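You operate a simulated robot arm through the tools that you are given. There is no shell and no other tool.

Carry out the task below with a simulated robot arm. There is one attempt and no reset: what you move stays moved.

JOB
Put things in order on the table. At the end: the cream soup carton from the table stands where the purple block stood; the blue basket from the table stands where the yellow brush stood; the purple block is on the brown serving tray; the yellow brush stands on top of the yellow corn tin; whatever was shut is shut again. Leave all else as you found it, and nothing knocked over.
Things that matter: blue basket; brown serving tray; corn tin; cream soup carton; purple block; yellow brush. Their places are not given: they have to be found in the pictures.

The check looks at the end state, three seconds after you hand in, the way a careful person would. Anything else that was tipped, shoved, dropped, spilled or broken makes it a failure.

ROBOT AND FRAMES
A 7-joint arm with a two-finger parallel gripper, fixed in place. Base frame: the origin is on the floor under the middle of its stand, x ahead of it, y to its left, z up; the work surface is at about z = 75. Units: cm, degrees, N and s.
With the tool pointing down near the work surface it reaches from about 10 to 66 cm from the base axis. Its first joint turns from -66.0 to 66.0 degrees. Payload 1.57 kg.
The tool frame sits at the grasp point between the pads (the TCP): z along the fingers, y along the line on which they close. The tips reach 3 cm beyond it. Largest opening 8 cm; finger width 1.7, thickness 1.2; the body of the gripper, 4 by 8.2 cm, starts 8 cm behind the TCP.
Orientation is that of the tool frame in the base frame, as a unit quaternion [x, y, z, w]. With the fingers straight down and closing along the base's y, the tool's x points along the base's -x, its y along +y and its z along -z.

CONTROLS
- The arm moves only by the tool jog_arm. Its argument "series" is a list of rows, each a list of 7 numbers: the turn, a rotation vector about the tool's x, y, z in units of 5 degrees (1.0 is 5 degrees), then the shift along the tool's x, y, z in units of 25 mm (1.0 is 25 mm), then the gripper command, from -1 (shut) to 1 (fully open), values between in proportion. In form: [[wx, wy, wz, x, y, z, fingers], ...]. A call has 1 to 20 rows; each row shifts and turns the commanded pose from where the row before left it, along the tool's axes as they then stand. A call with a number of a shift or a turn outside -1 to 1 is refused whole. Each row takes 0.2 s and may step no farther than 5 cm and 8.6 degrees from the row before; otherwise, or with a gripper value out of range, the whole call is refused. A pose out of reach is approached as far as the arm can. The call stops where the force on the tool passes 40 N (or 10 N more than at its start, if that is more) or the arm is blocked; 0.2 s more then pass. Each finger travels about 7.2 cm/s and halts on what it meets, pressing with about 31 N; the grip force reading is that of the motor and also rises with nothing between the fingers. The clock runs only during rows and for 0.2 s after the last one: add rows that do not move to give the fingers time. It gives the time, the measured TCP pose, the force on the tool (base axes), the opening and the grip force at its end, in the units of the frame above (readings bear some noise), with the torque about the TCP (base axes, N m) and any sound that the robot's microphone picked up, and new pictures: "pictures" is both (left out), scene, wrist or none.
- Cameras (640 x 400 px; columns grow to the right, rows downward): "scene" is fixed at [5.83, 44.59, 140.62]; the picture's right is [-0.67, -0.74, 0.00], its down [-0.56, 0.50, -0.66] and it looks along [0.49, -0.44, -0.75] (base axes); focal length 277 px, centre (320, 200). "wrist" rides on the gripper at [7.2, -0.7, -12.2] in the tool frame; the picture's right is [0.09, 1.00, 0.00], its down [-0.84, 0.08, -0.54] and it looks along [-0.54, 0.05, 0.84] (tool axes); focal length 238 px, centre (320, 200).
- probe_pixels(camera, pixels): there is no depth. For up to 12 entries [column, row, z] of the newest picture of that camera ("zoom" is the newest enlarged one), the place [x, y] in the base frame at which the ray of that pixel passes the height z, good to about 0.2 cm. The clock stands still meanwhile.
- inspect(camera, box): a new picture of the part [left, top, right, bottom] of that camera's present view, enlarged. The clock stands still meanwhile.
- close_job(): hands the job in; it is judged then, once.

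Open the gripper and draw the arm clear of the work before you hand the job in, unless the task says otherwise.

The tools are called after ">>>" as name(argument=value, ...) on one line, values as JSON. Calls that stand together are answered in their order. jog_arm: Moves the arm, as the interface text tells. Its arguments: {"type":"object","properties":{"series":{"type":"array","items":{"type":"array","items":{"type":"number"}}},"pictures":{"type":"string","enum":["both","scene","wrist","none"]}},"required":["series"]} The other tools are called the same way: probe_pixels (camera, pixels) gives the place at which the rays of pixels pass given heights; inspect (camera, box) takes an enlarged picture of a part of a camera's view; close_job () hands the job in.

At the start:

```text
time_s: 0.0
tcp_pos: [45.32, 4.83, 110.7]
orientation: [0.001, 1.0, 0.0, 0.0]
wrist_force: [0.3, -0.6, -0.7]
ft_torque: [0.01, 0.02, -0.01]
gripper_width: 8.01
grasp_force: 0.1
```

scene: 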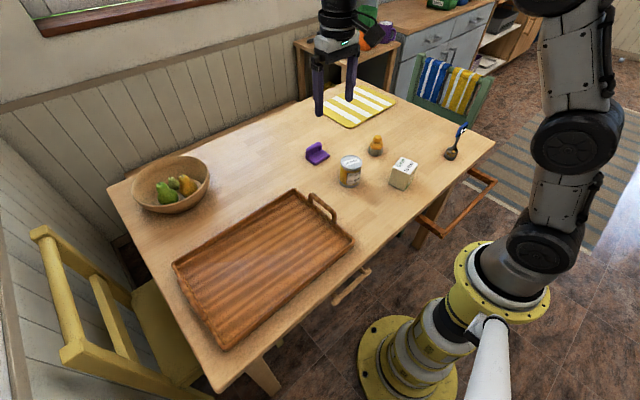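
wrist: 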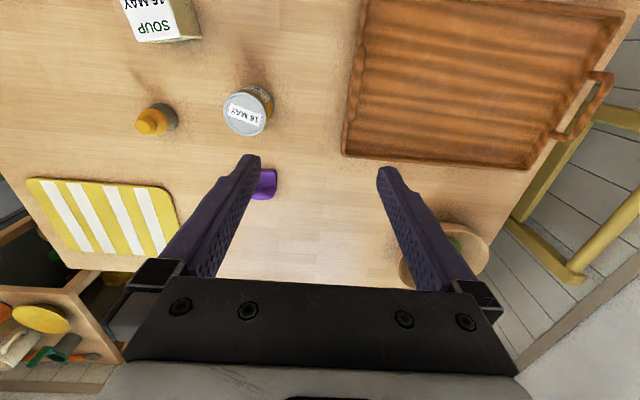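

I'll begin by enlarging the parts of the scene picture that show the table items (around 300-480, 120-200) and the table edges, to identify each thing.

>>> inspect(camera="scene", box=[290, 110, 430, 200])

>>> inspect(camera="scene", box=[320, 120, 520, 310])

>>> inspect(camera="scene", box=[280, 0, 520, 140])

>>> inspect(camera="wrist", box=[80, 0, 320, 220])

```text
4.44 times, centred on (360, 155) of scene
```

zoom: 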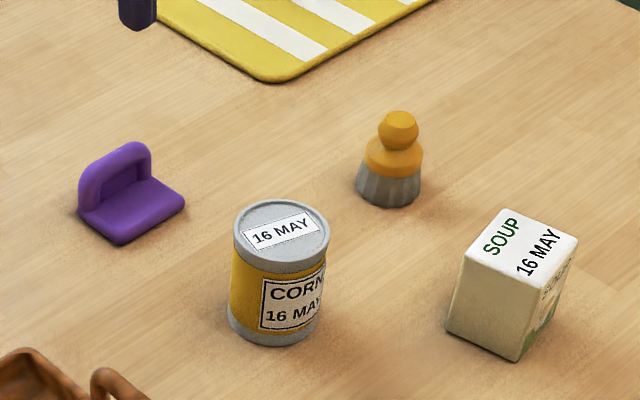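

```text
2.11 times, centred on (420, 215) of scene
```

zoom: 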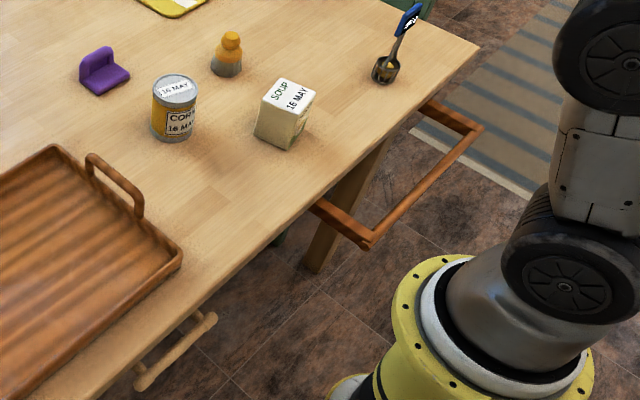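

```text
2.67 times, centred on (400, 70) of scene
```

zoom: 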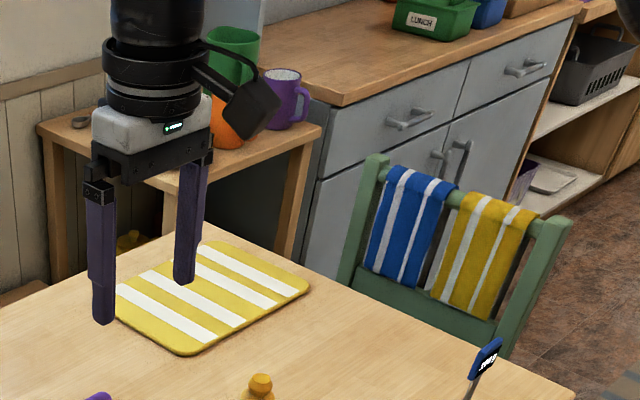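

```text
1.82 times, centred on (200, 110) of wrist
```

zoom: 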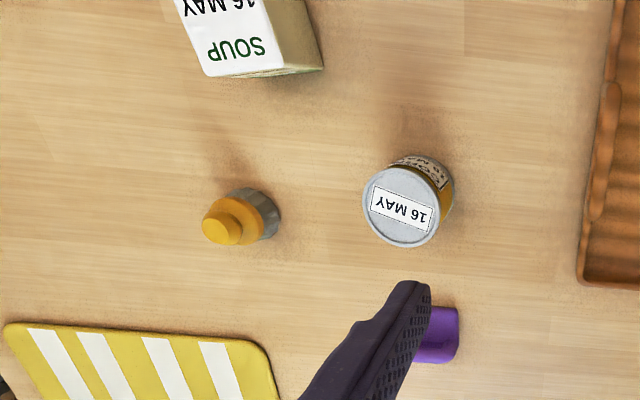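

The purple block (317,155), corn tin (350,172), yellow brush (376,147), soup carton (403,173) and tray are visible, but no blue basket is on the tabletop; there are two bow handles under the table edge (350,285) and (470,195). I'll enlarge these and the bowl, and probe positions.

>>> inspect(camera="scene", box=[300, 240, 420, 320])

>>> inspect(camera="scene", box=[400, 110, 520, 260])

>>> inspect(camera="scene", box=[100, 140, 360, 360])

>>> probe_pixels(camera="scene", pixels=[[335, 300, 70], [370, 270, 70], [362, 266, 70], [423, 222, 70], [435, 225, 70], [495, 181, 70], [470, 169, 70], [495, 143, 75], [213, 390, 75], [107, 187, 75], [353, 240, 75], [300, 90, 75]])

>>> probe_pixels(camera="scene", pixels=[[317, 165, 75], [305, 158, 75], [329, 156, 75], [351, 186, 75], [350, 160, 85], [376, 155, 75], [377, 138, 81], [402, 190, 75], [390, 183, 75], [403, 162, 83], [418, 166, 83], [452, 157, 75]])

```text
5.00 times, centred on (360, 280) of scene
```

zoom: 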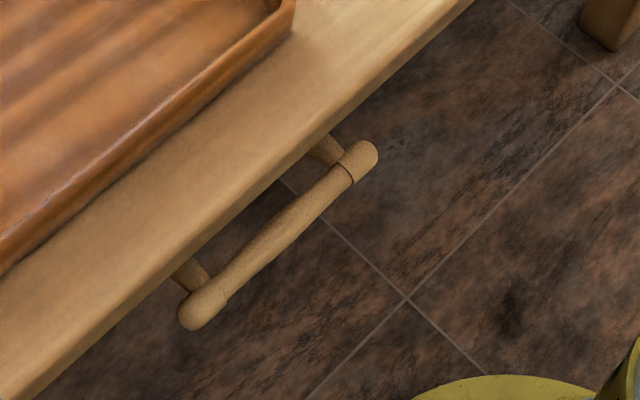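

```text
2.67 times, centred on (460, 185) of scene
```

zoom: 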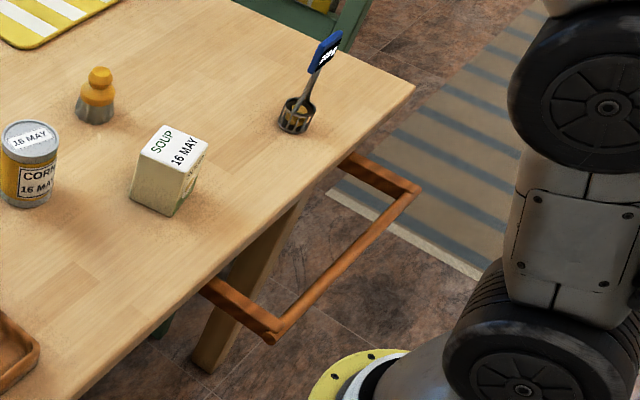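

```text
1.82 times, centred on (230, 250) of scene
```

zoom: 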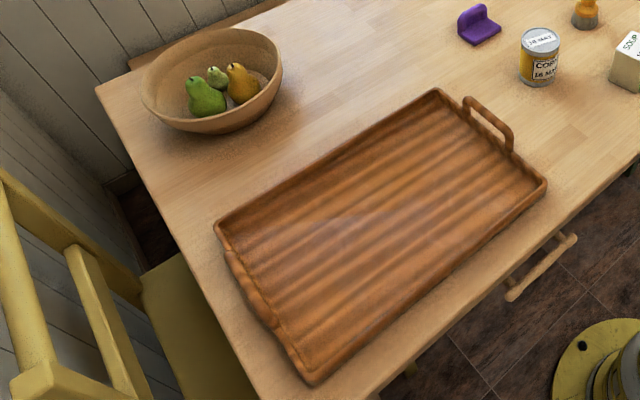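

```text
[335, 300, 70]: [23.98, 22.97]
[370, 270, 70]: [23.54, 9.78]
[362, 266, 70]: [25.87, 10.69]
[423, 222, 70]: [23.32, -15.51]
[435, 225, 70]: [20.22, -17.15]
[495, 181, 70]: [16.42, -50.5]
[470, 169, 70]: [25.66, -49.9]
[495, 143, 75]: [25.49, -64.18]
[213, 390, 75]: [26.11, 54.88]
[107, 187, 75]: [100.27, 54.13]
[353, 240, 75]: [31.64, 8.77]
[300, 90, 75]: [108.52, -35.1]
```

```text
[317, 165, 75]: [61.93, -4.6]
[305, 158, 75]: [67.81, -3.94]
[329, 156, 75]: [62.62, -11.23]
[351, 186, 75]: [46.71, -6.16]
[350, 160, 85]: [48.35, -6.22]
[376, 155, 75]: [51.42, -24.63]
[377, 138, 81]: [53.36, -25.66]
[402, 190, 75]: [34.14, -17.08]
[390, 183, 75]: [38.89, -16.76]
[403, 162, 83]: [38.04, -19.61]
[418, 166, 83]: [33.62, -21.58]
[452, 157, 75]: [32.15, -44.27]
```

The table front edge is near x≈26; the object at (455,145) with a blue grip may be a small basket with a handle, so I enlarge it closely.

>>> inspect(camera="scene", box=[432, 115, 480, 165])

>>> inspect(camera="scene", box=[420, 0, 560, 60])

>>> inspect(camera="wrist", box=[0, 160, 120, 400])

```text
8.00 times, centred on (456, 140) of scene
```

zoom: 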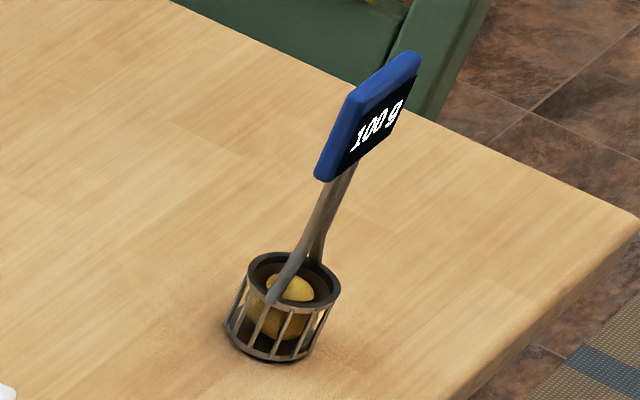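

```text
4.57 times, centred on (490, 30) of scene
```

zoom: 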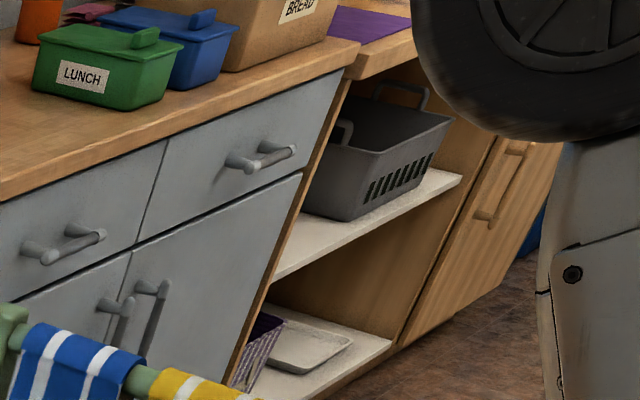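

```text
1.67 times, centred on (60, 280) of wrist
```

zoom: 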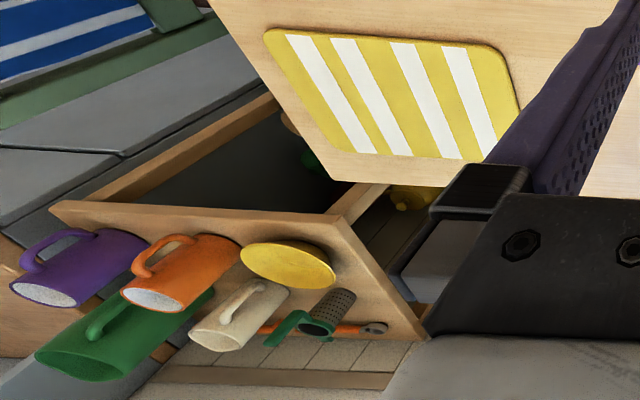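

The "blue basket" is the small caged basket with blue grip and a yellow ball inside at (455,145), so everything is on the table. Now I probe edges to find heights: carton vertical edge (404.6,191)->(407.7,175.7), tin, brush, and basket.

>>> probe_pixels(camera="scene", pixels=[[404.6, 191, 75], [407.7, 175.7, 80], [407.7, 175.7, 82], [407.7, 175.7, 84], [388.2, 183.8, 75], [392.2, 168, 80], [392.2, 168, 82], [392.2, 168, 84], [402.1, 157, 82], [418, 163.8, 82], [341, 180, 75], [341.5, 163, 83]])

>>> probe_pixels(camera="scene", pixels=[[340.7, 161.5, 85], [362.2, 164.5, 85], [339.5, 182, 75], [359.5, 184.5, 75], [368.2, 151.5, 75], [383.3, 151.5, 75], [376, 155.9, 75], [378, 136.5, 81], [378, 136.5, 82], [378, 136.5, 83], [378, 136.5, 80], [378, 136.5, 79]])

>>> probe_pixels(camera="scene", pixels=[[447, 157.5, 75], [452.5, 160, 75], [457, 159, 75], [449, 147, 79], [455.5, 146.5, 79], [461.5, 148, 79], [467, 124, 90], [467, 124, 94], [467, 124, 98], [461, 134, 88], [461, 134, 84], [461, 134, 92]])

```text
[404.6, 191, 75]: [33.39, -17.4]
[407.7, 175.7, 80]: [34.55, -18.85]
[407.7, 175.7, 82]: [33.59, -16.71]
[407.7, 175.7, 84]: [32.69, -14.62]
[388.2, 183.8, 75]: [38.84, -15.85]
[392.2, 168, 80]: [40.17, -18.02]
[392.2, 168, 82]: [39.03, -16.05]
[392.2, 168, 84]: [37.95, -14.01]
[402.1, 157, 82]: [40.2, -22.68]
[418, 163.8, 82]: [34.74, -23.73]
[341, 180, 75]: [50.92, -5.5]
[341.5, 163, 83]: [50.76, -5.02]
```

```text
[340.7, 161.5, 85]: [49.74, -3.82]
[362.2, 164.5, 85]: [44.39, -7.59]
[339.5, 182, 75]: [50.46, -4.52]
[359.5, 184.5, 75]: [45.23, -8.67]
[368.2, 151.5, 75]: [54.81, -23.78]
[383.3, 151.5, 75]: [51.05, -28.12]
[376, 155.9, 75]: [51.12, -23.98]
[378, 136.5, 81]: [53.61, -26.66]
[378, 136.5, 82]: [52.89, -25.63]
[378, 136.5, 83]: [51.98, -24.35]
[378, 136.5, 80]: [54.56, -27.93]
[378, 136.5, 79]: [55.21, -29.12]
```

```text
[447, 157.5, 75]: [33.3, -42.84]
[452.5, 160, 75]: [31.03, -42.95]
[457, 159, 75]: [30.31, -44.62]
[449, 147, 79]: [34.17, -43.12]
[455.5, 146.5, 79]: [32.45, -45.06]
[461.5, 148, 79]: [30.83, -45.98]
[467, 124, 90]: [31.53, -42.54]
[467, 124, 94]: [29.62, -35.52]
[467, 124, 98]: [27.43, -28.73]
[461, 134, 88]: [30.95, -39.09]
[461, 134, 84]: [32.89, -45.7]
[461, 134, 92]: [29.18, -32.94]
```

Carton measures about 5.6 x 6.9 x 7 high, centred near (36.9,-19.8), tin near (47.8,-6.5), brush near (52.5,-25.6), basket near (32,-44). I move the wrist camera over the purple block (scene (317,155)) for a closer look.

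>>> jog_arm(series=[[0, 0, 0, -0.647, -0.855, 0.713, 1], [0, 0, 0, -0.647, -0.855, 0.713, 1], [0, 0, 0, -0.647, -0.855, 0.713, 1], [0, 0, 0, -0.647, -0.855, 0.713, 1], [0, 0, 0, -0.647, -0.855, 0.713, 1], [0, 0, 0, -0.647, -0.855, 0.713, 1], [0, 0, 0, 0, 0, 0, 1]])

```text
time_s: 1.6
tcp_pos: [55.17, -7.83, 100.03]
orientation: [-0.001, 1.0, 0.0, 0.0]
wrist_force: [0.6, -0.2, 0.1]
ft_torque: [-0.01, -0.01, 0.0]
gripper_width: 8.01
grasp_force: 0.1
```

scene: 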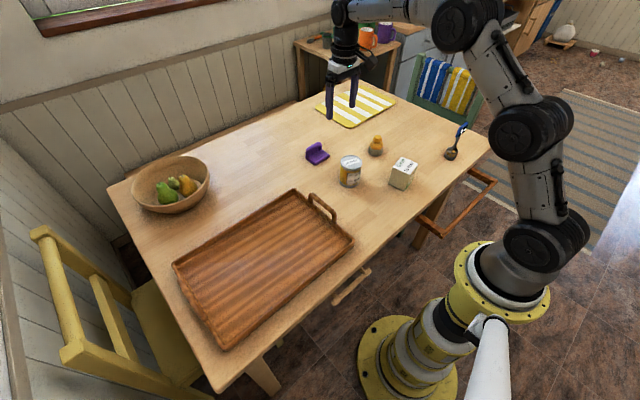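
wrist: 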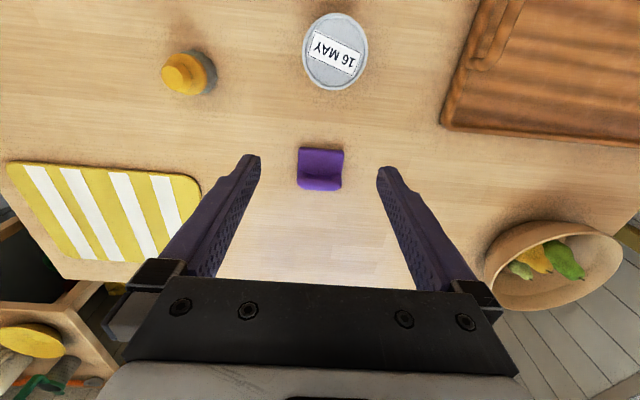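

The purple block is at wrist (321,168), between the fingers. I enlarge it and probe its outline corners.

>>> inspect(camera="wrist", box=[270, 130, 370, 205])

>>> probe_pixels(camera="wrist", pixels=[[298, 148, 76], [343, 149, 76], [341, 190, 75], [298, 189, 75], [321, 168, 75], [321, 168, 76], [205, 73, 75], [337, 50, 83], [335, 88, 75]])

```text
5.33 times, centred on (320, 168) of wrist
```

zoom: 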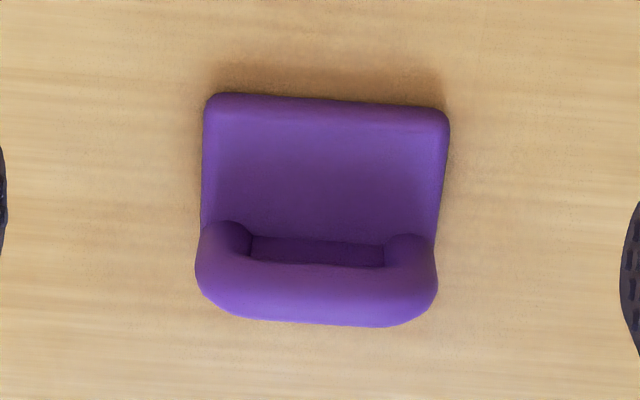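

```text
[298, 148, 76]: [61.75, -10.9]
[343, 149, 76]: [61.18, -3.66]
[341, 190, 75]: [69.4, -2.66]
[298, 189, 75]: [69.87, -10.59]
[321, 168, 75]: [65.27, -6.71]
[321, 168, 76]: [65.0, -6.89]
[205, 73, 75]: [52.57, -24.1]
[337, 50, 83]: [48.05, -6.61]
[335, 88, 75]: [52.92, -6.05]
```

The purple block is an L shape with an arch on its far side, plate about 7.1 cm wide in y (-11 to -3.8) and x from 61.7 to about 67.3, nearly aligned with the base axes. I go above it at z≈88 and look again before descending.

>>> jog_arm(series=[[0, 0, 0, -0.588, 0.035, 0.8, 1], [0, 0, 0, -0.588, 0.035, 0.8, 1], [0, 0, 0, -0.588, 0.035, 0.8, 1], [0, 0, 0, -0.588, 0.035, 0.8, 1], [0, 0, 0, -0.588, 0.035, 0.8, 1], [0, 0, 0, -0.588, 0.035, 0.8, 1], [0, 0, 0, 0, 0, 0, 1]])

```text
time_s: 3.2
tcp_pos: [63.79, -7.42, 88.04]
orientation: [0.0, 1.0, 0.0, 0.0]
wrist_force: [-0.3, 0.4, -0.7]
ft_torque: [0.0, -0.03, 0.0]
gripper_width: 8.01
grasp_force: 0.0
```

scene: 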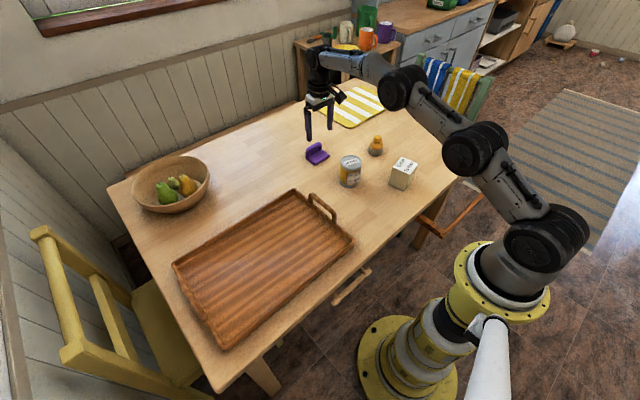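
wrist: 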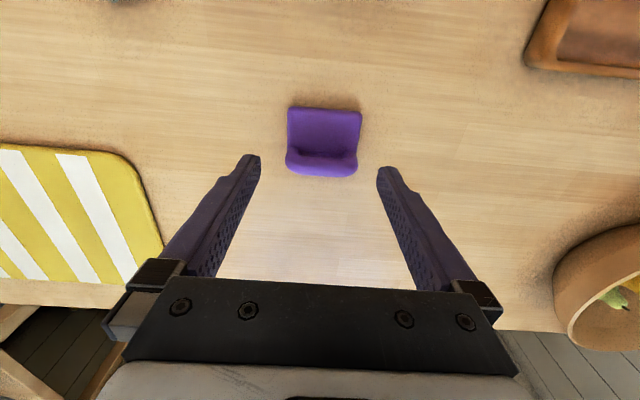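

The block now shows at wrist (324,142) between fingertip inner edges (258) and (378). I enlarge and probe its corners.

>>> inspect(camera="wrist", box=[270, 90, 380, 190])

>>> inspect(camera="scene", box=[285, 85, 365, 175])

>>> probe_pixels(camera="wrist", pixels=[[288, 108, 76], [361, 111, 76], [287, 158, 76], [358, 160, 76], [287, 160, 79], [357, 165, 79], [322, 177, 78], [322, 177, 79], [322, 177, 80], [324, 142, 76]])

```text
4.00 times, centred on (325, 140) of wrist
```

zoom: 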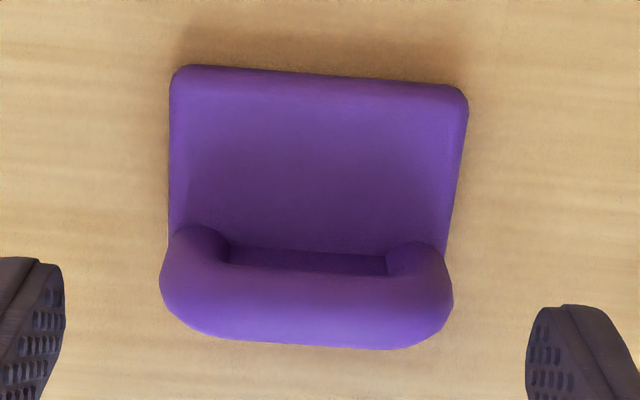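

```text
4.44 times, centred on (325, 130) of scene
```

zoom: 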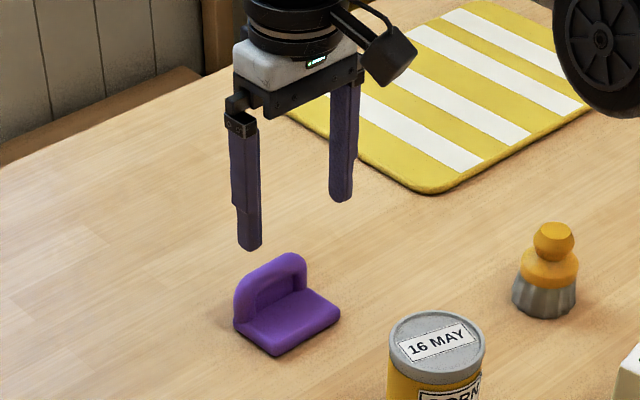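

```text
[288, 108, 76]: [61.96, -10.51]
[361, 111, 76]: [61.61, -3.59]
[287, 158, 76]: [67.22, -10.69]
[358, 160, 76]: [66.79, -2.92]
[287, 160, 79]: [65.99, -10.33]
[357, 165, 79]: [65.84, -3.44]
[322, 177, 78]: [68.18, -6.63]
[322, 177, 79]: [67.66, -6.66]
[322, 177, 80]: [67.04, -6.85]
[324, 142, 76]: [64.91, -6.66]
```

Plate corners project to y≈-10.5 and -3.5 at z=76, so its centre is about y=-7.0; I shift +0.45 cm in y and come down to z≈81 (tips ~78) to check clearance.

>>> jog_arm(series=[[0, 0, 0, -0.03, 0.09, 0.7, 1], [0, 0, 0, -0.03, 0.09, 0.7, 1], [0, 0, 0, 0, 0, 0.7, 1], [0, 0, 0, 0, 0, 0.7, 1], [0, 0, 0, 0, 0, 0, 1]])

>>> inspect(camera="wrist", box=[230, 60, 410, 190])

>>> inspect(camera="scene", box=[285, 100, 365, 175])

```text
time_s: 4.4
tcp_pos: [64.17, -6.99, 81.14]
orientation: [0.001, 1.0, 0.0, -0.001]
wrist_force: [-0.5, 0.7, 0.1]
ft_torque: [0.01, -0.02, 0.01]
gripper_width: 7.99
grasp_force: 0.0
```

scene: 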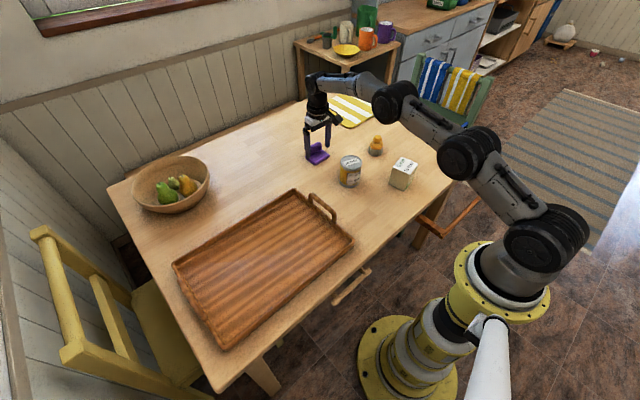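
wrist: 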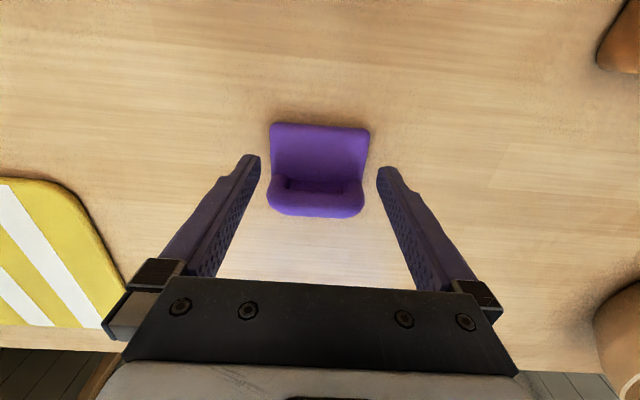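

```text
3.08 times, centred on (320, 125) of wrist
```

zoom: 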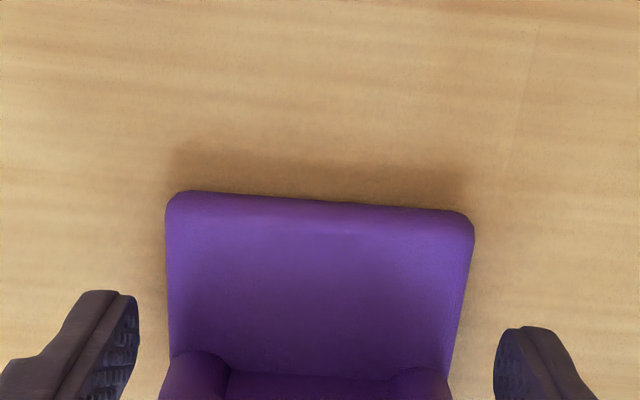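

```text
5.33 times, centred on (325, 138) of scene
```

zoom: 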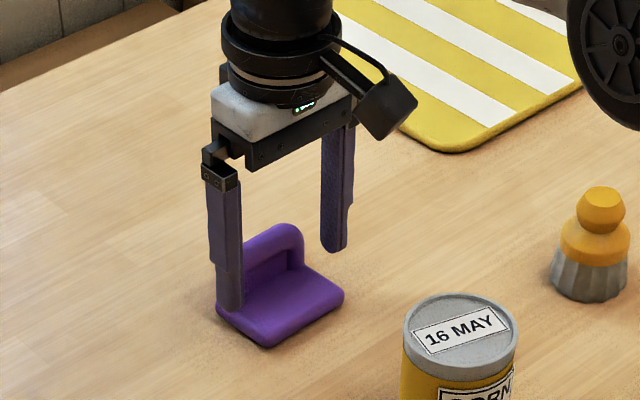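

The block sits centred between the fingers (margins ~0.4 cm each side, wrist columns 261|270..369|377). I descend 2.6 cm with a slight +0.3 cm x shift, then check force.

>>> jog_arm(series=[[0, 0, 0, -0.06, -0.01, 0.3, 1], [0, 0, 0, -0.06, -0.01, 0.3, 1], [0, 0, 0, 0, 0, 0.24, 1], [0, 0, 0, 0, 0, 0.2, 1], [0, 0, 0, 0, 0, 0, 1]], pictures="both")

>>> inspect(camera="scene", box=[285, 100, 365, 175])

```text
time_s: 5.6
tcp_pos: [64.26, -7.04, 78.63]
orientation: [-0.001, 1.0, 0.0, 0.001]
wrist_force: [-0.2, 0.5, -0.5]
ft_torque: [-0.01, 0.0, -0.01]
gripper_width: 7.99
grasp_force: 0.0
```

scene: 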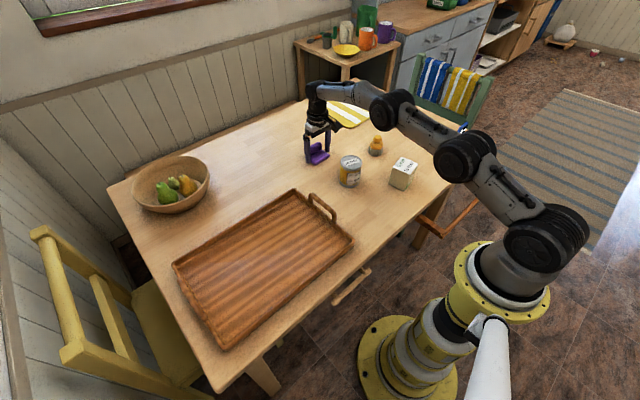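
wrist: 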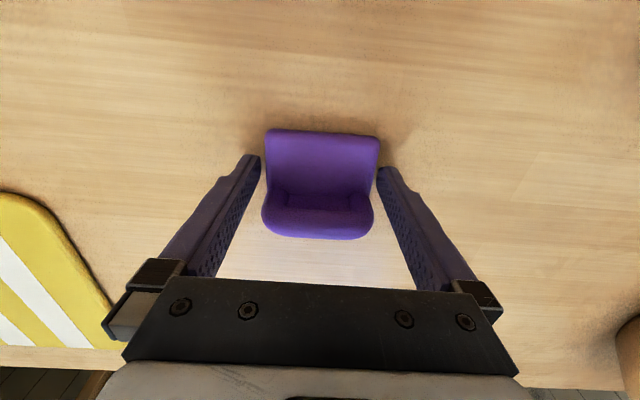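

```text
5.33 times, centred on (325, 138) of scene
```

zoom: 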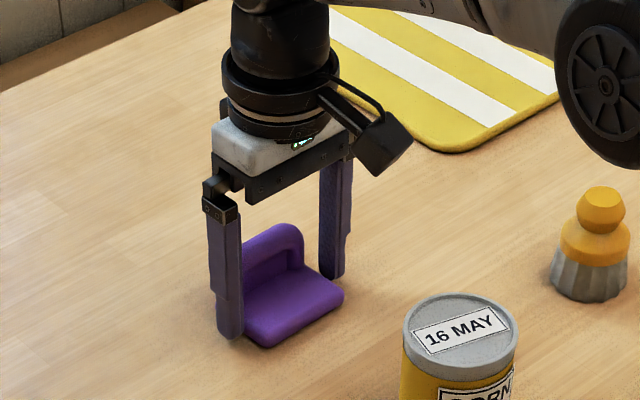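

Both fingers straddle the plate with no contact force. I close the gripper and wait for it to settle.

>>> jog_arm(series=[[0, 0, 0, 0, 0, 0.04, 0.9], [0, 0, 0, 0, 0, 0, -1], [0, 0, 0, 0, 0, 0, -1], [0, 0, 0, 0, 0, 0, -1]])

>>> inspect(camera="scene", box=[285, 100, 365, 175])

```text
time_s: 6.6
tcp_pos: [64.24, -7.01, 78.35]
orientation: [0.0, 1.0, 0.0, 0.0]
wrist_force: [0.4, 0.5, 1.5]
ft_torque: [-0.01, -0.05, 0.01]
gripper_width: 7.4
grasp_force: 30.7
```

scene: 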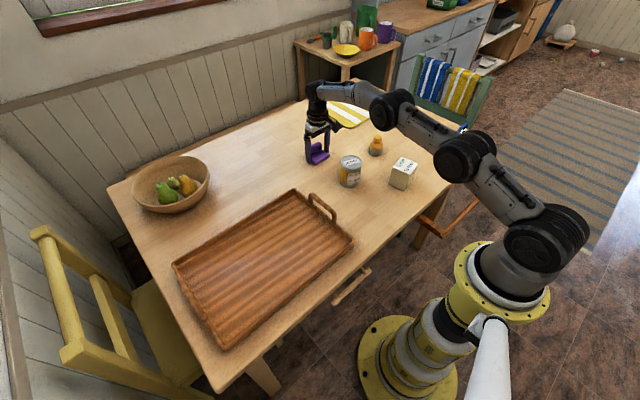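
wrist: 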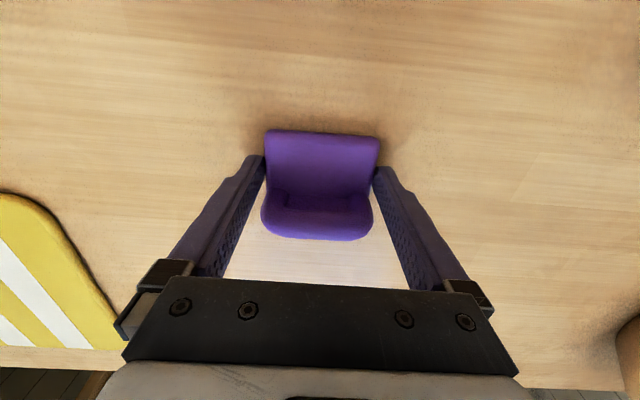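

```text
5.33 times, centred on (325, 138) of scene
```

zoom: 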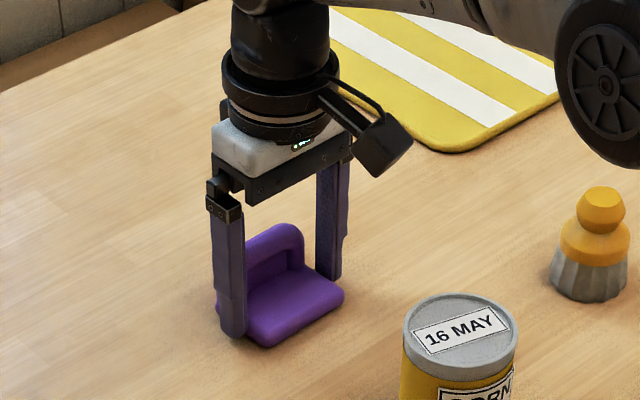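

The grip holds at 7.40 cm with 31 N, so block centre y ≈ -7.0. I lift about 5 cm and check that it comes along level.

>>> jog_arm(series=[[0, 0, 0, 0, 0, -0.3, -1], [0, 0, 0, 0, 0, -0.5, -1], [0, 0, 0, 0, 0, -0.6, -1], [0, 0, 0, 0, 0, -0.6, -1], [0, 0, 0, 0, 0, 0, -1]])

>>> inspect(camera="scene", box=[285, 90, 365, 175])

>>> inspect(camera="scene", box=[160, 180, 370, 360])

>>> probe_pixels(camera="scene", pixels=[[293, 190, 77], [352, 240, 77], [222, 348, 77], [173, 265, 77], [291, 196, 76], [343, 239, 76], [226, 335, 76], [184, 266, 76], [260, 262, 76], [310, 197, 82], [333, 220, 82]])

```text
time_s: 7.8
tcp_pos: [64.26, -7.04, 83.54]
orientation: [-0.001, 1.0, 0.001, 0.0]
wrist_force: [0.7, -0.2, -0.1]
ft_torque: [0.01, 0.04, 0.02]
gripper_width: 7.42
grasp_force: 31.0
```

scene: 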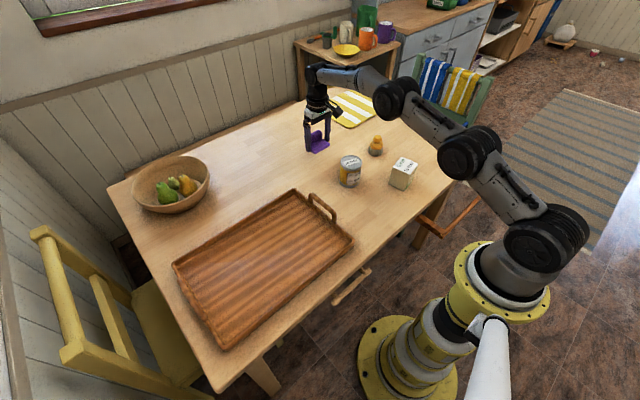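
wrist: 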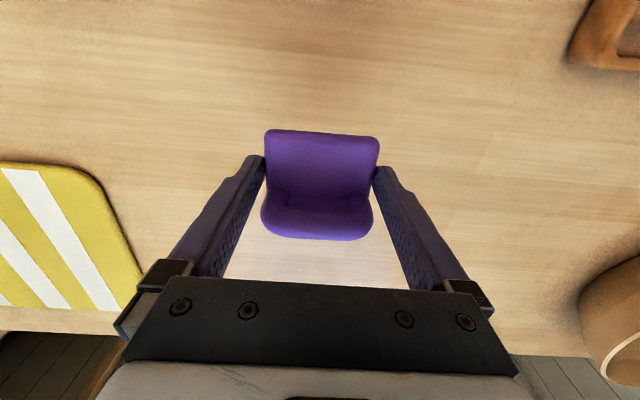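

```text
4.71 times, centred on (325, 132) of scene
```

zoom: 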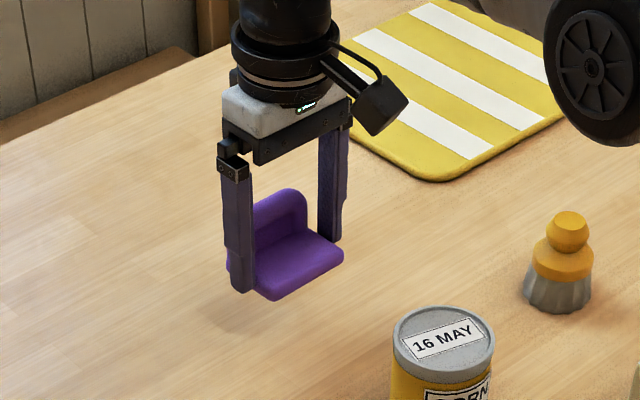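

```text
2.22 times, centred on (265, 270) of scene
```

zoom: 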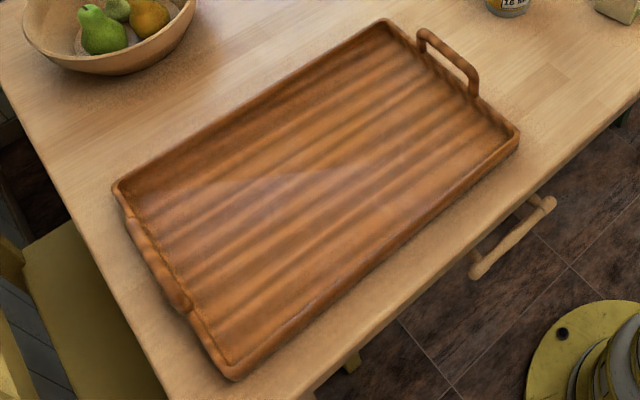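

```text
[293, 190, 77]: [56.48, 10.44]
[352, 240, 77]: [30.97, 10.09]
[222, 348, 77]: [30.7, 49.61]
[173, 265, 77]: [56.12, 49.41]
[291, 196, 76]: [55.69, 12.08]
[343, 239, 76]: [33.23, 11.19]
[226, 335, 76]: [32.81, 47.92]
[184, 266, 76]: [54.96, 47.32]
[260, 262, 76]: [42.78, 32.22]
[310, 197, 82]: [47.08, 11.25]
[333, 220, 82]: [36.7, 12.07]
```

The block is held level, lifted 5 cm; the tray spans about x 31-56, y 10-49.5 (probed). I carry the block at height to above the tray centre (~(44,28,95)).

>>> jog_arm(series=[[0, 0, 0, 0.2, 0.4, -0.92, -1], [0, 0, 0, 0.5, 0.8, -0.92, -1], [0, 0, 0, 0.5, 0.8, -0.92, -1], [0, 0, 0, 0.5, 0.8, -0.92, -1], [0, 0, 0, 0.5, 0.8, -0.92, -1], [0, 0, 0, 0.5, 0.9, 0, -1], [0, 0, 0, 0.5, 0.9, 0, -1], [0, 0, 0, 0.5, 0.9, 0, -1], [0, 0, 0, 0.5, 0.9, 0, -1], [0, 0, 0, 0.5, 0.9, 0, -1], [0, 0, 0, 0.5, 0.9, 0, -1], [0, 0, 0, 0.5, 0.9, 0, -1], [0, 0, 0, 0.5, 0.9, 0, -1], [0, 0, 0, 0.5, 0.8, 0, -1], [0, 0, 0, 0.5, 0.8, 0, -1], [0, 0, 0, 0.5, 0.8, 0, -1], [0, 0, 0, 0.42, 0.8, 0, -1], [0, 0, 0, 0, 0, 0, -1]])

```text
time_s: 11.6
tcp_pos: [43.84, 28.1, 94.96]
orientation: [0.0, 1.0, 0.0, -0.001]
wrist_force: [-0.2, -0.1, -0.3]
ft_torque: [0.03, -0.01, -0.02]
gripper_width: 7.41
grasp_force: 31.2
```

scene: 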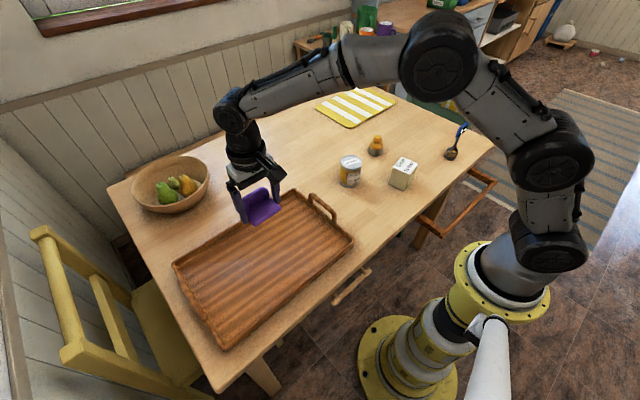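
wrist: 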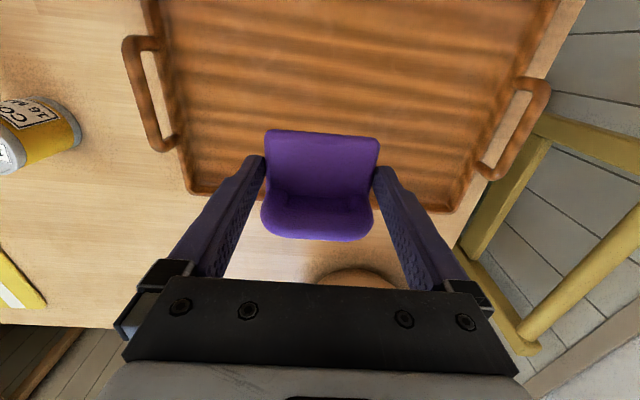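

The block is above the tray (scene (262,205)). I descend to TCP z≈82 first, leaving ~2.6 cm clearance.

>>> jog_arm(series=[[0, 0, 0, 0, 0, 0.8, -1], [0, 0, 0, 0, 0, 0.8, -1], [0, 0, 0, 0, 0, 0.8, -1], [0, 0, 0, 0, 0, 0.8, -1], [0, 0, 0, 0, 0, 0.8, -1], [0, 0, 0, 0, 0, 0.6, -1], [0, 0, 0, 0, 0, 0.6, -1], [0, 0, 0, 0, 0, 0, -1]])

>>> inspect(camera="scene", box=[200, 160, 330, 280])

```text
time_s: 13.4
tcp_pos: [43.97, 27.96, 81.92]
orientation: [-0.001, 1.0, 0.0, -0.001]
wrist_force: [0.4, 0.0, -1.6]
ft_torque: [-0.01, 0.02, 0.0]
gripper_width: 7.4
grasp_force: 31.0
```

scene: 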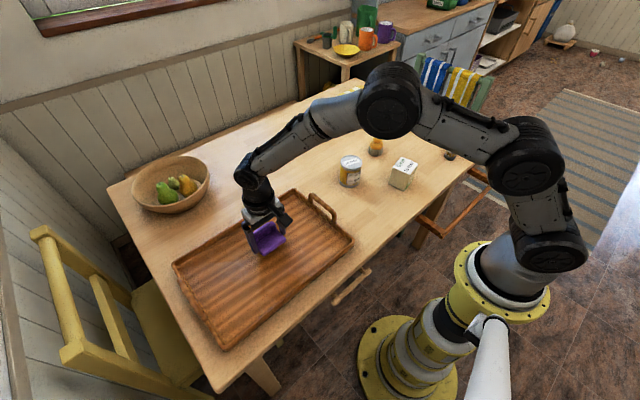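
wrist: 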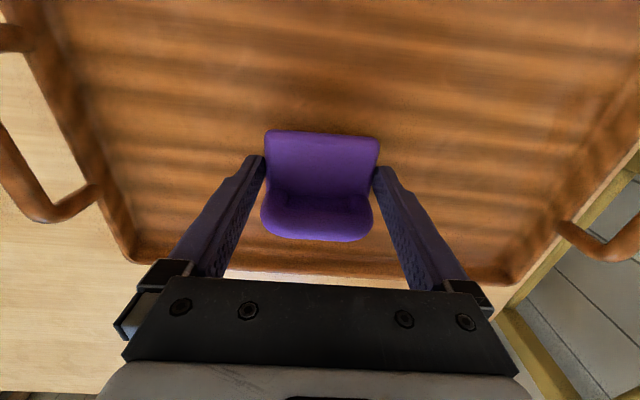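

```text
3.33 times, centred on (265, 220) of scene
```

zoom: 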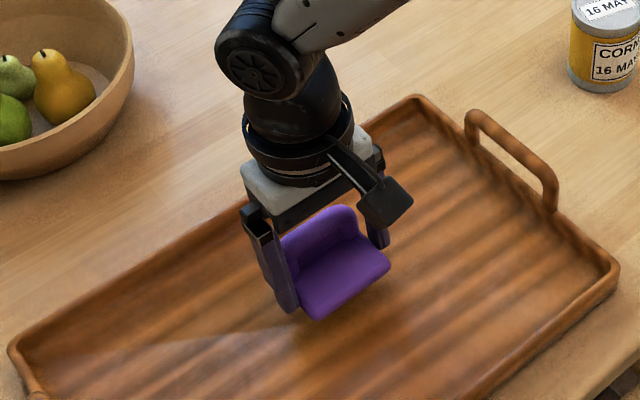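

Clear above the tray floor; I lower slowly in small steps, watching the vertical force.

>>> jog_arm(series=[[0, 0, 0, 0, 0, 0.2, -1], [0, 0, 0, 0, 0, 0.2, -1], [0, 0, 0, 0, 0, 0.1, -1], [0, 0, 0, 0, 0, 0.1, -1], [0, 0, 0, 0, 0, 0.1, -1], [0, 0, 0, 0, 0, 0, -1]], pictures="none")

>>> jog_arm(series=[[0, 0, 0, 0, 0, 0.08, -1], [0, 0, 0, 0, 0, 0.08, -1], [0, 0, 0, 0, 0, 0, -1]], pictures="none")

```text
time_s: 14.8
tcp_pos: [44.02, 28.02, 80.07]
orientation: [0.0, 1.0, 0.001, 0.0]
wrist_force: [0.0, 0.5, -0.3]
ft_torque: [-0.01, 0.02, 0.03]
gripper_width: 7.42
grasp_force: 31.2
```

```text
time_s: 15.6
tcp_pos: [43.97, 27.84, 79.71]
orientation: [0.001, 1.0, 0.0, 0.0]
wrist_force: [0.0, -0.1, -0.8]
ft_torque: [-0.02, 0.0, 0.03]
gripper_width: 7.38
grasp_force: 31.1
```

No contact yet at z=79.7; I continue lowering in 0.1–0.15 cm steps.

>>> jog_arm(series=[[0, 0, 0, 0, 0, 0.05, -1], [0, 0, 0, 0, 0, 0.05, -1], [0, 0, 0, 0, 0, 0, -1]], pictures="none")

>>> jog_arm(series=[[0, 0, 0, 0, 0, 0.05, -1], [0, 0, 0, 0, 0, 0.04, -1], [0, 0, 0, 0, 0, 0, -1]], pictures="none")

```text
time_s: 16.4
tcp_pos: [43.91, 28.08, 79.45]
orientation: [0.0, 1.0, 0.0, 0.0]
wrist_force: [-0.6, -0.3, -0.9]
ft_torque: [0.03, 0.02, -0.04]
gripper_width: 7.41
grasp_force: 30.9
```

```text
time_s: 17.2
tcp_pos: [43.99, 27.89, 79.36]
orientation: [0.0, 1.0, -0.001, -0.001]
wrist_force: [-0.5, 0.5, -1.4]
ft_torque: [0.02, 0.02, -0.02]
gripper_width: 7.41
grasp_force: 30.9
```

Still no contact force; lower on.

>>> jog_arm(series=[[0, 0, 0, 0, 0, 0.04, -1], [0, 0, 0, 0, 0, 0.04, -1], [0, 0, 0, 0, 0, 0, -1]], pictures="none")

>>> jog_arm(series=[[0, 0, 0, 0, 0, 0.04, -1], [0, 0, 0, 0, 0, 0.04, -1], [0, 0, 0, 0, 0, 0, -1]], pictures="scene")

>>> inspect(camera="scene", box=[225, 200, 305, 270])

```text
time_s: 18.0
tcp_pos: [43.98, 28.0, 79.22]
orientation: [0.0, 1.0, 0.0, 0.001]
wrist_force: [-0.8, -2.1, 5.9]
ft_torque: [-0.11, 0.05, -0.04]
gripper_width: 7.38
grasp_force: 30.9
```

```text
time_s: 18.8
tcp_pos: [44.07, 28.03, 79.14]
orientation: [0.0, 1.0, 0.001, 0.002]
wrist_force: [-6.0, -9.5, 30.2]
ft_torque: [-0.44, 0.33, 0.03]
gripper_width: 7.44
grasp_force: 31.1
```

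scene: 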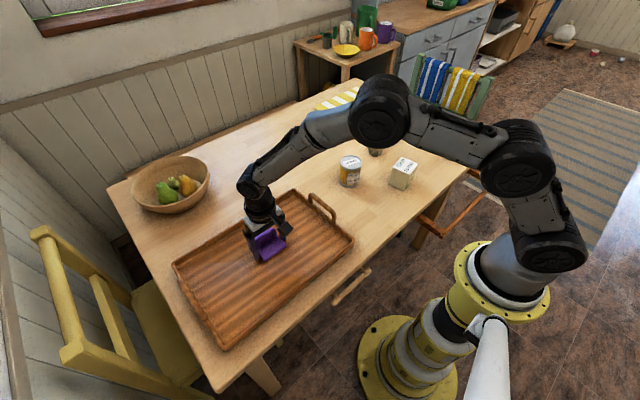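

```text
5.71 times, centred on (265, 235) of scene
```

zoom: 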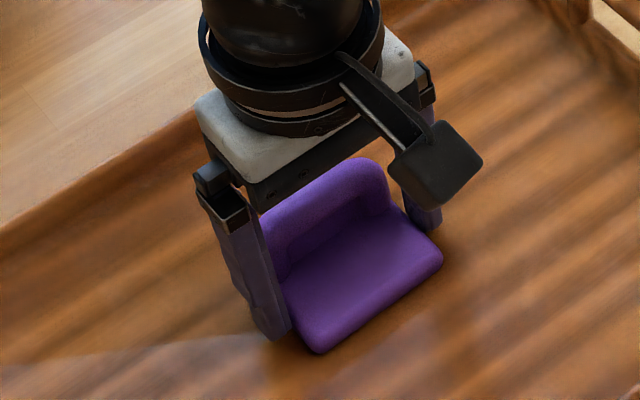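

Contact made (30 N); I back off ~0.1 cm to relieve the press, then open gently.

>>> jog_arm(series=[[0, 0, 0, 0, 0, -0.045, -1], [0, 0, 0, 0, 0, 0, -1], [0, 0, 0, 0, 0, 0, 0.9], [0, 0, 0, 0, 0, 0, 1], [0, 0, 0, 0, 0, 0, 1]])

>>> inspect(camera="scene", box=[225, 200, 305, 270])

```text
time_s: 20.0
tcp_pos: [43.82, 28.02, 79.06]
orientation: [0.0, 1.0, -0.001, -0.001]
wrist_force: [-0.3, 0.3, 0.1]
ft_torque: [0.01, 0.0, 0.02]
gripper_width: 8.01
grasp_force: 0.1
```

scene: 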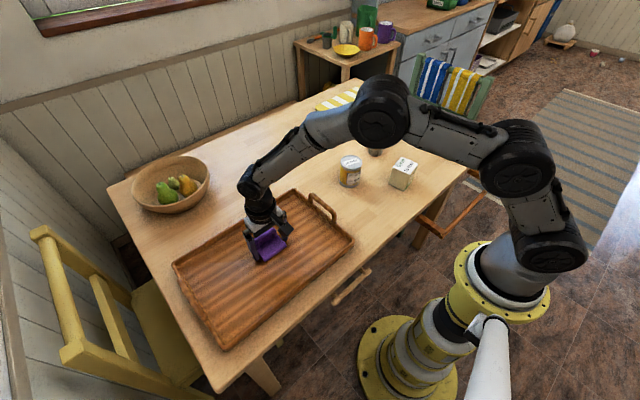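
wrist: 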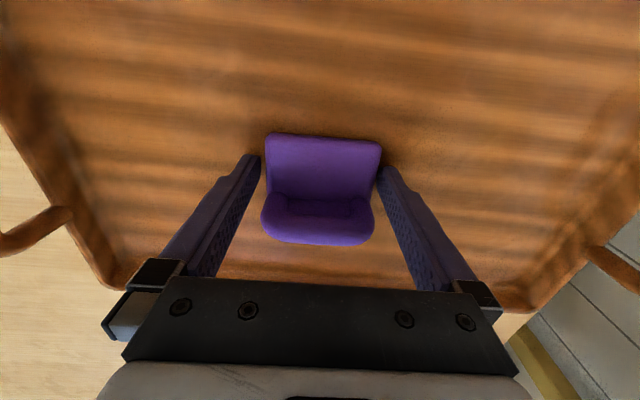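

```text
5.71 times, centred on (265, 235) of scene
```

zoom: 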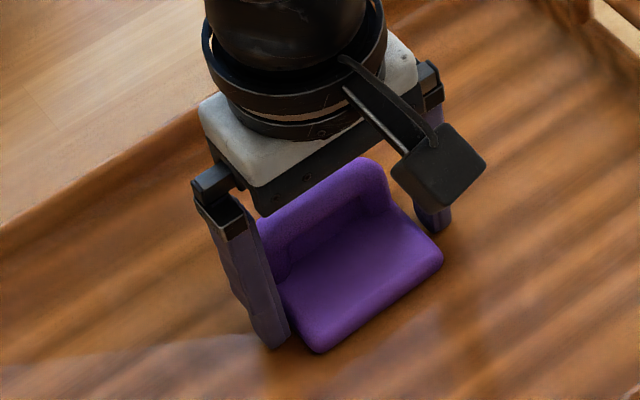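

The block is released and stands on the tray; I lift straight up, then move over toward the brush and tin for a closer look.

>>> jog_arm(series=[[0, 0, 0, 0, 0, -0.4, 1], [0, 0, 0, 0, 0, -0.8, 1], [0, 0, 0, 0, 0, -1, 1], [0, 0, 0, 0, 0, -1, 1], [0, 0, 0, 0, 0, -1, 1], [0, 0, 0, 0, 0, -1, 1], [0, 0, 0, 0, -0.5, -1, 1], [0, 0, 0, 0, -0.9, -1, 1], [0, 0, 0, 0, 0, 0, 1]])

>>> jog_arm(series=[[0, 0, 0, 0, -1, -0.2, 1], [0, 0, 0, 0, -1, -0.2, 1], [0, 0, 0, 0, -1, 0, 1], [0, 0, 0, 0, -1, 0, 1], [0, 0, 0, 0, -1, 0, 1], [0, 0, 0, 0, -1, 0, 1], [0, 0, 0, 0, -1, 0, 1], [0, 0, 0, 0, -1, 0, 1], [0, 0, 0, 0, -1, 0, 1], [0, 0, 0, 0, -1, 0, 1], [0, 0, 0, 0, -1, 0, 1], [0, 0, 0, 0, -1, 0, 1], [0, 0, 0, 0, -1, 0, 1], [0, 0, 0, 0, -1, 0, 1], [0, 0, 0, 0, -1, 0, 1], [0, 0, 0, 0, -1, 0, 1], [0, 0, 0, 0, -0.6, 0, 1], [0, 0, 0, 0, 0, 0, 1]])

```text
time_s: 22.0
tcp_pos: [44.05, 24.52, 97.03]
orientation: [0.001, 1.0, 0.0, 0.0]
wrist_force: [-0.7, -0.9, 0.1]
ft_torque: [0.03, -0.03, -0.02]
gripper_width: 7.96
grasp_force: 0.0
```

scene: 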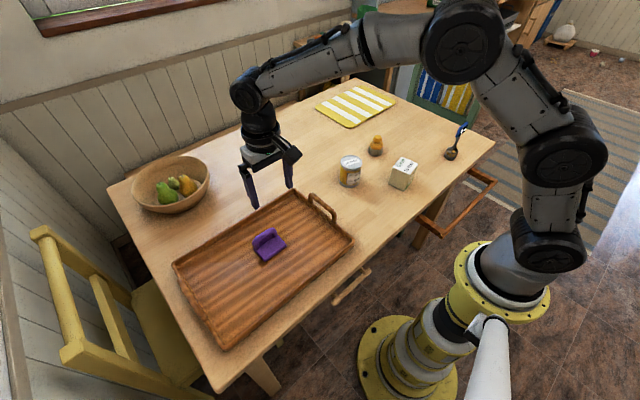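
wrist: 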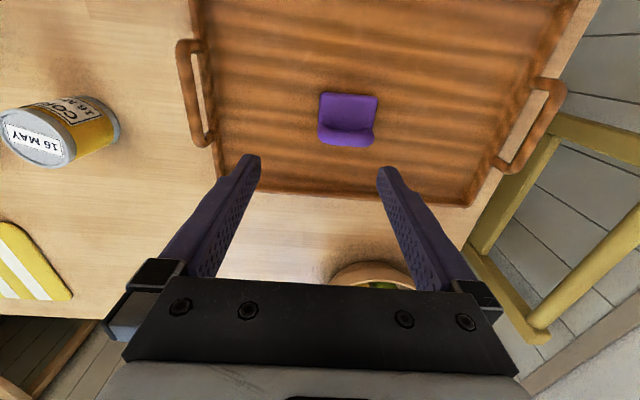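

```text
time_s: 25.8
tcp_pos: [44.03, -17.1, 98.08]
orientation: [0.0, 1.0, 0.0, 0.0]
wrist_force: [-0.1, -0.2, 0.3]
ft_torque: [-0.02, 0.01, -0.01]
gripper_width: 8.02
grasp_force: 0.1
```

scene: 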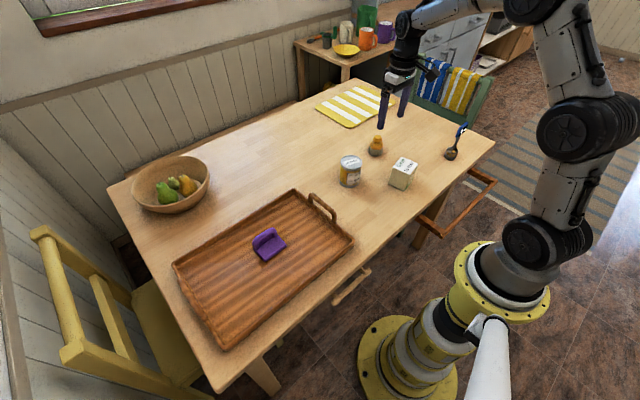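
wrist: 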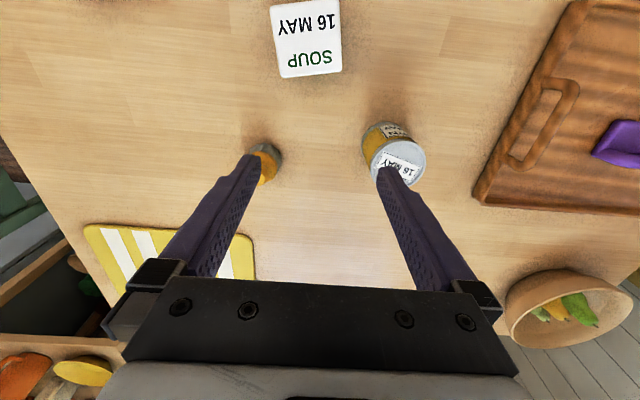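

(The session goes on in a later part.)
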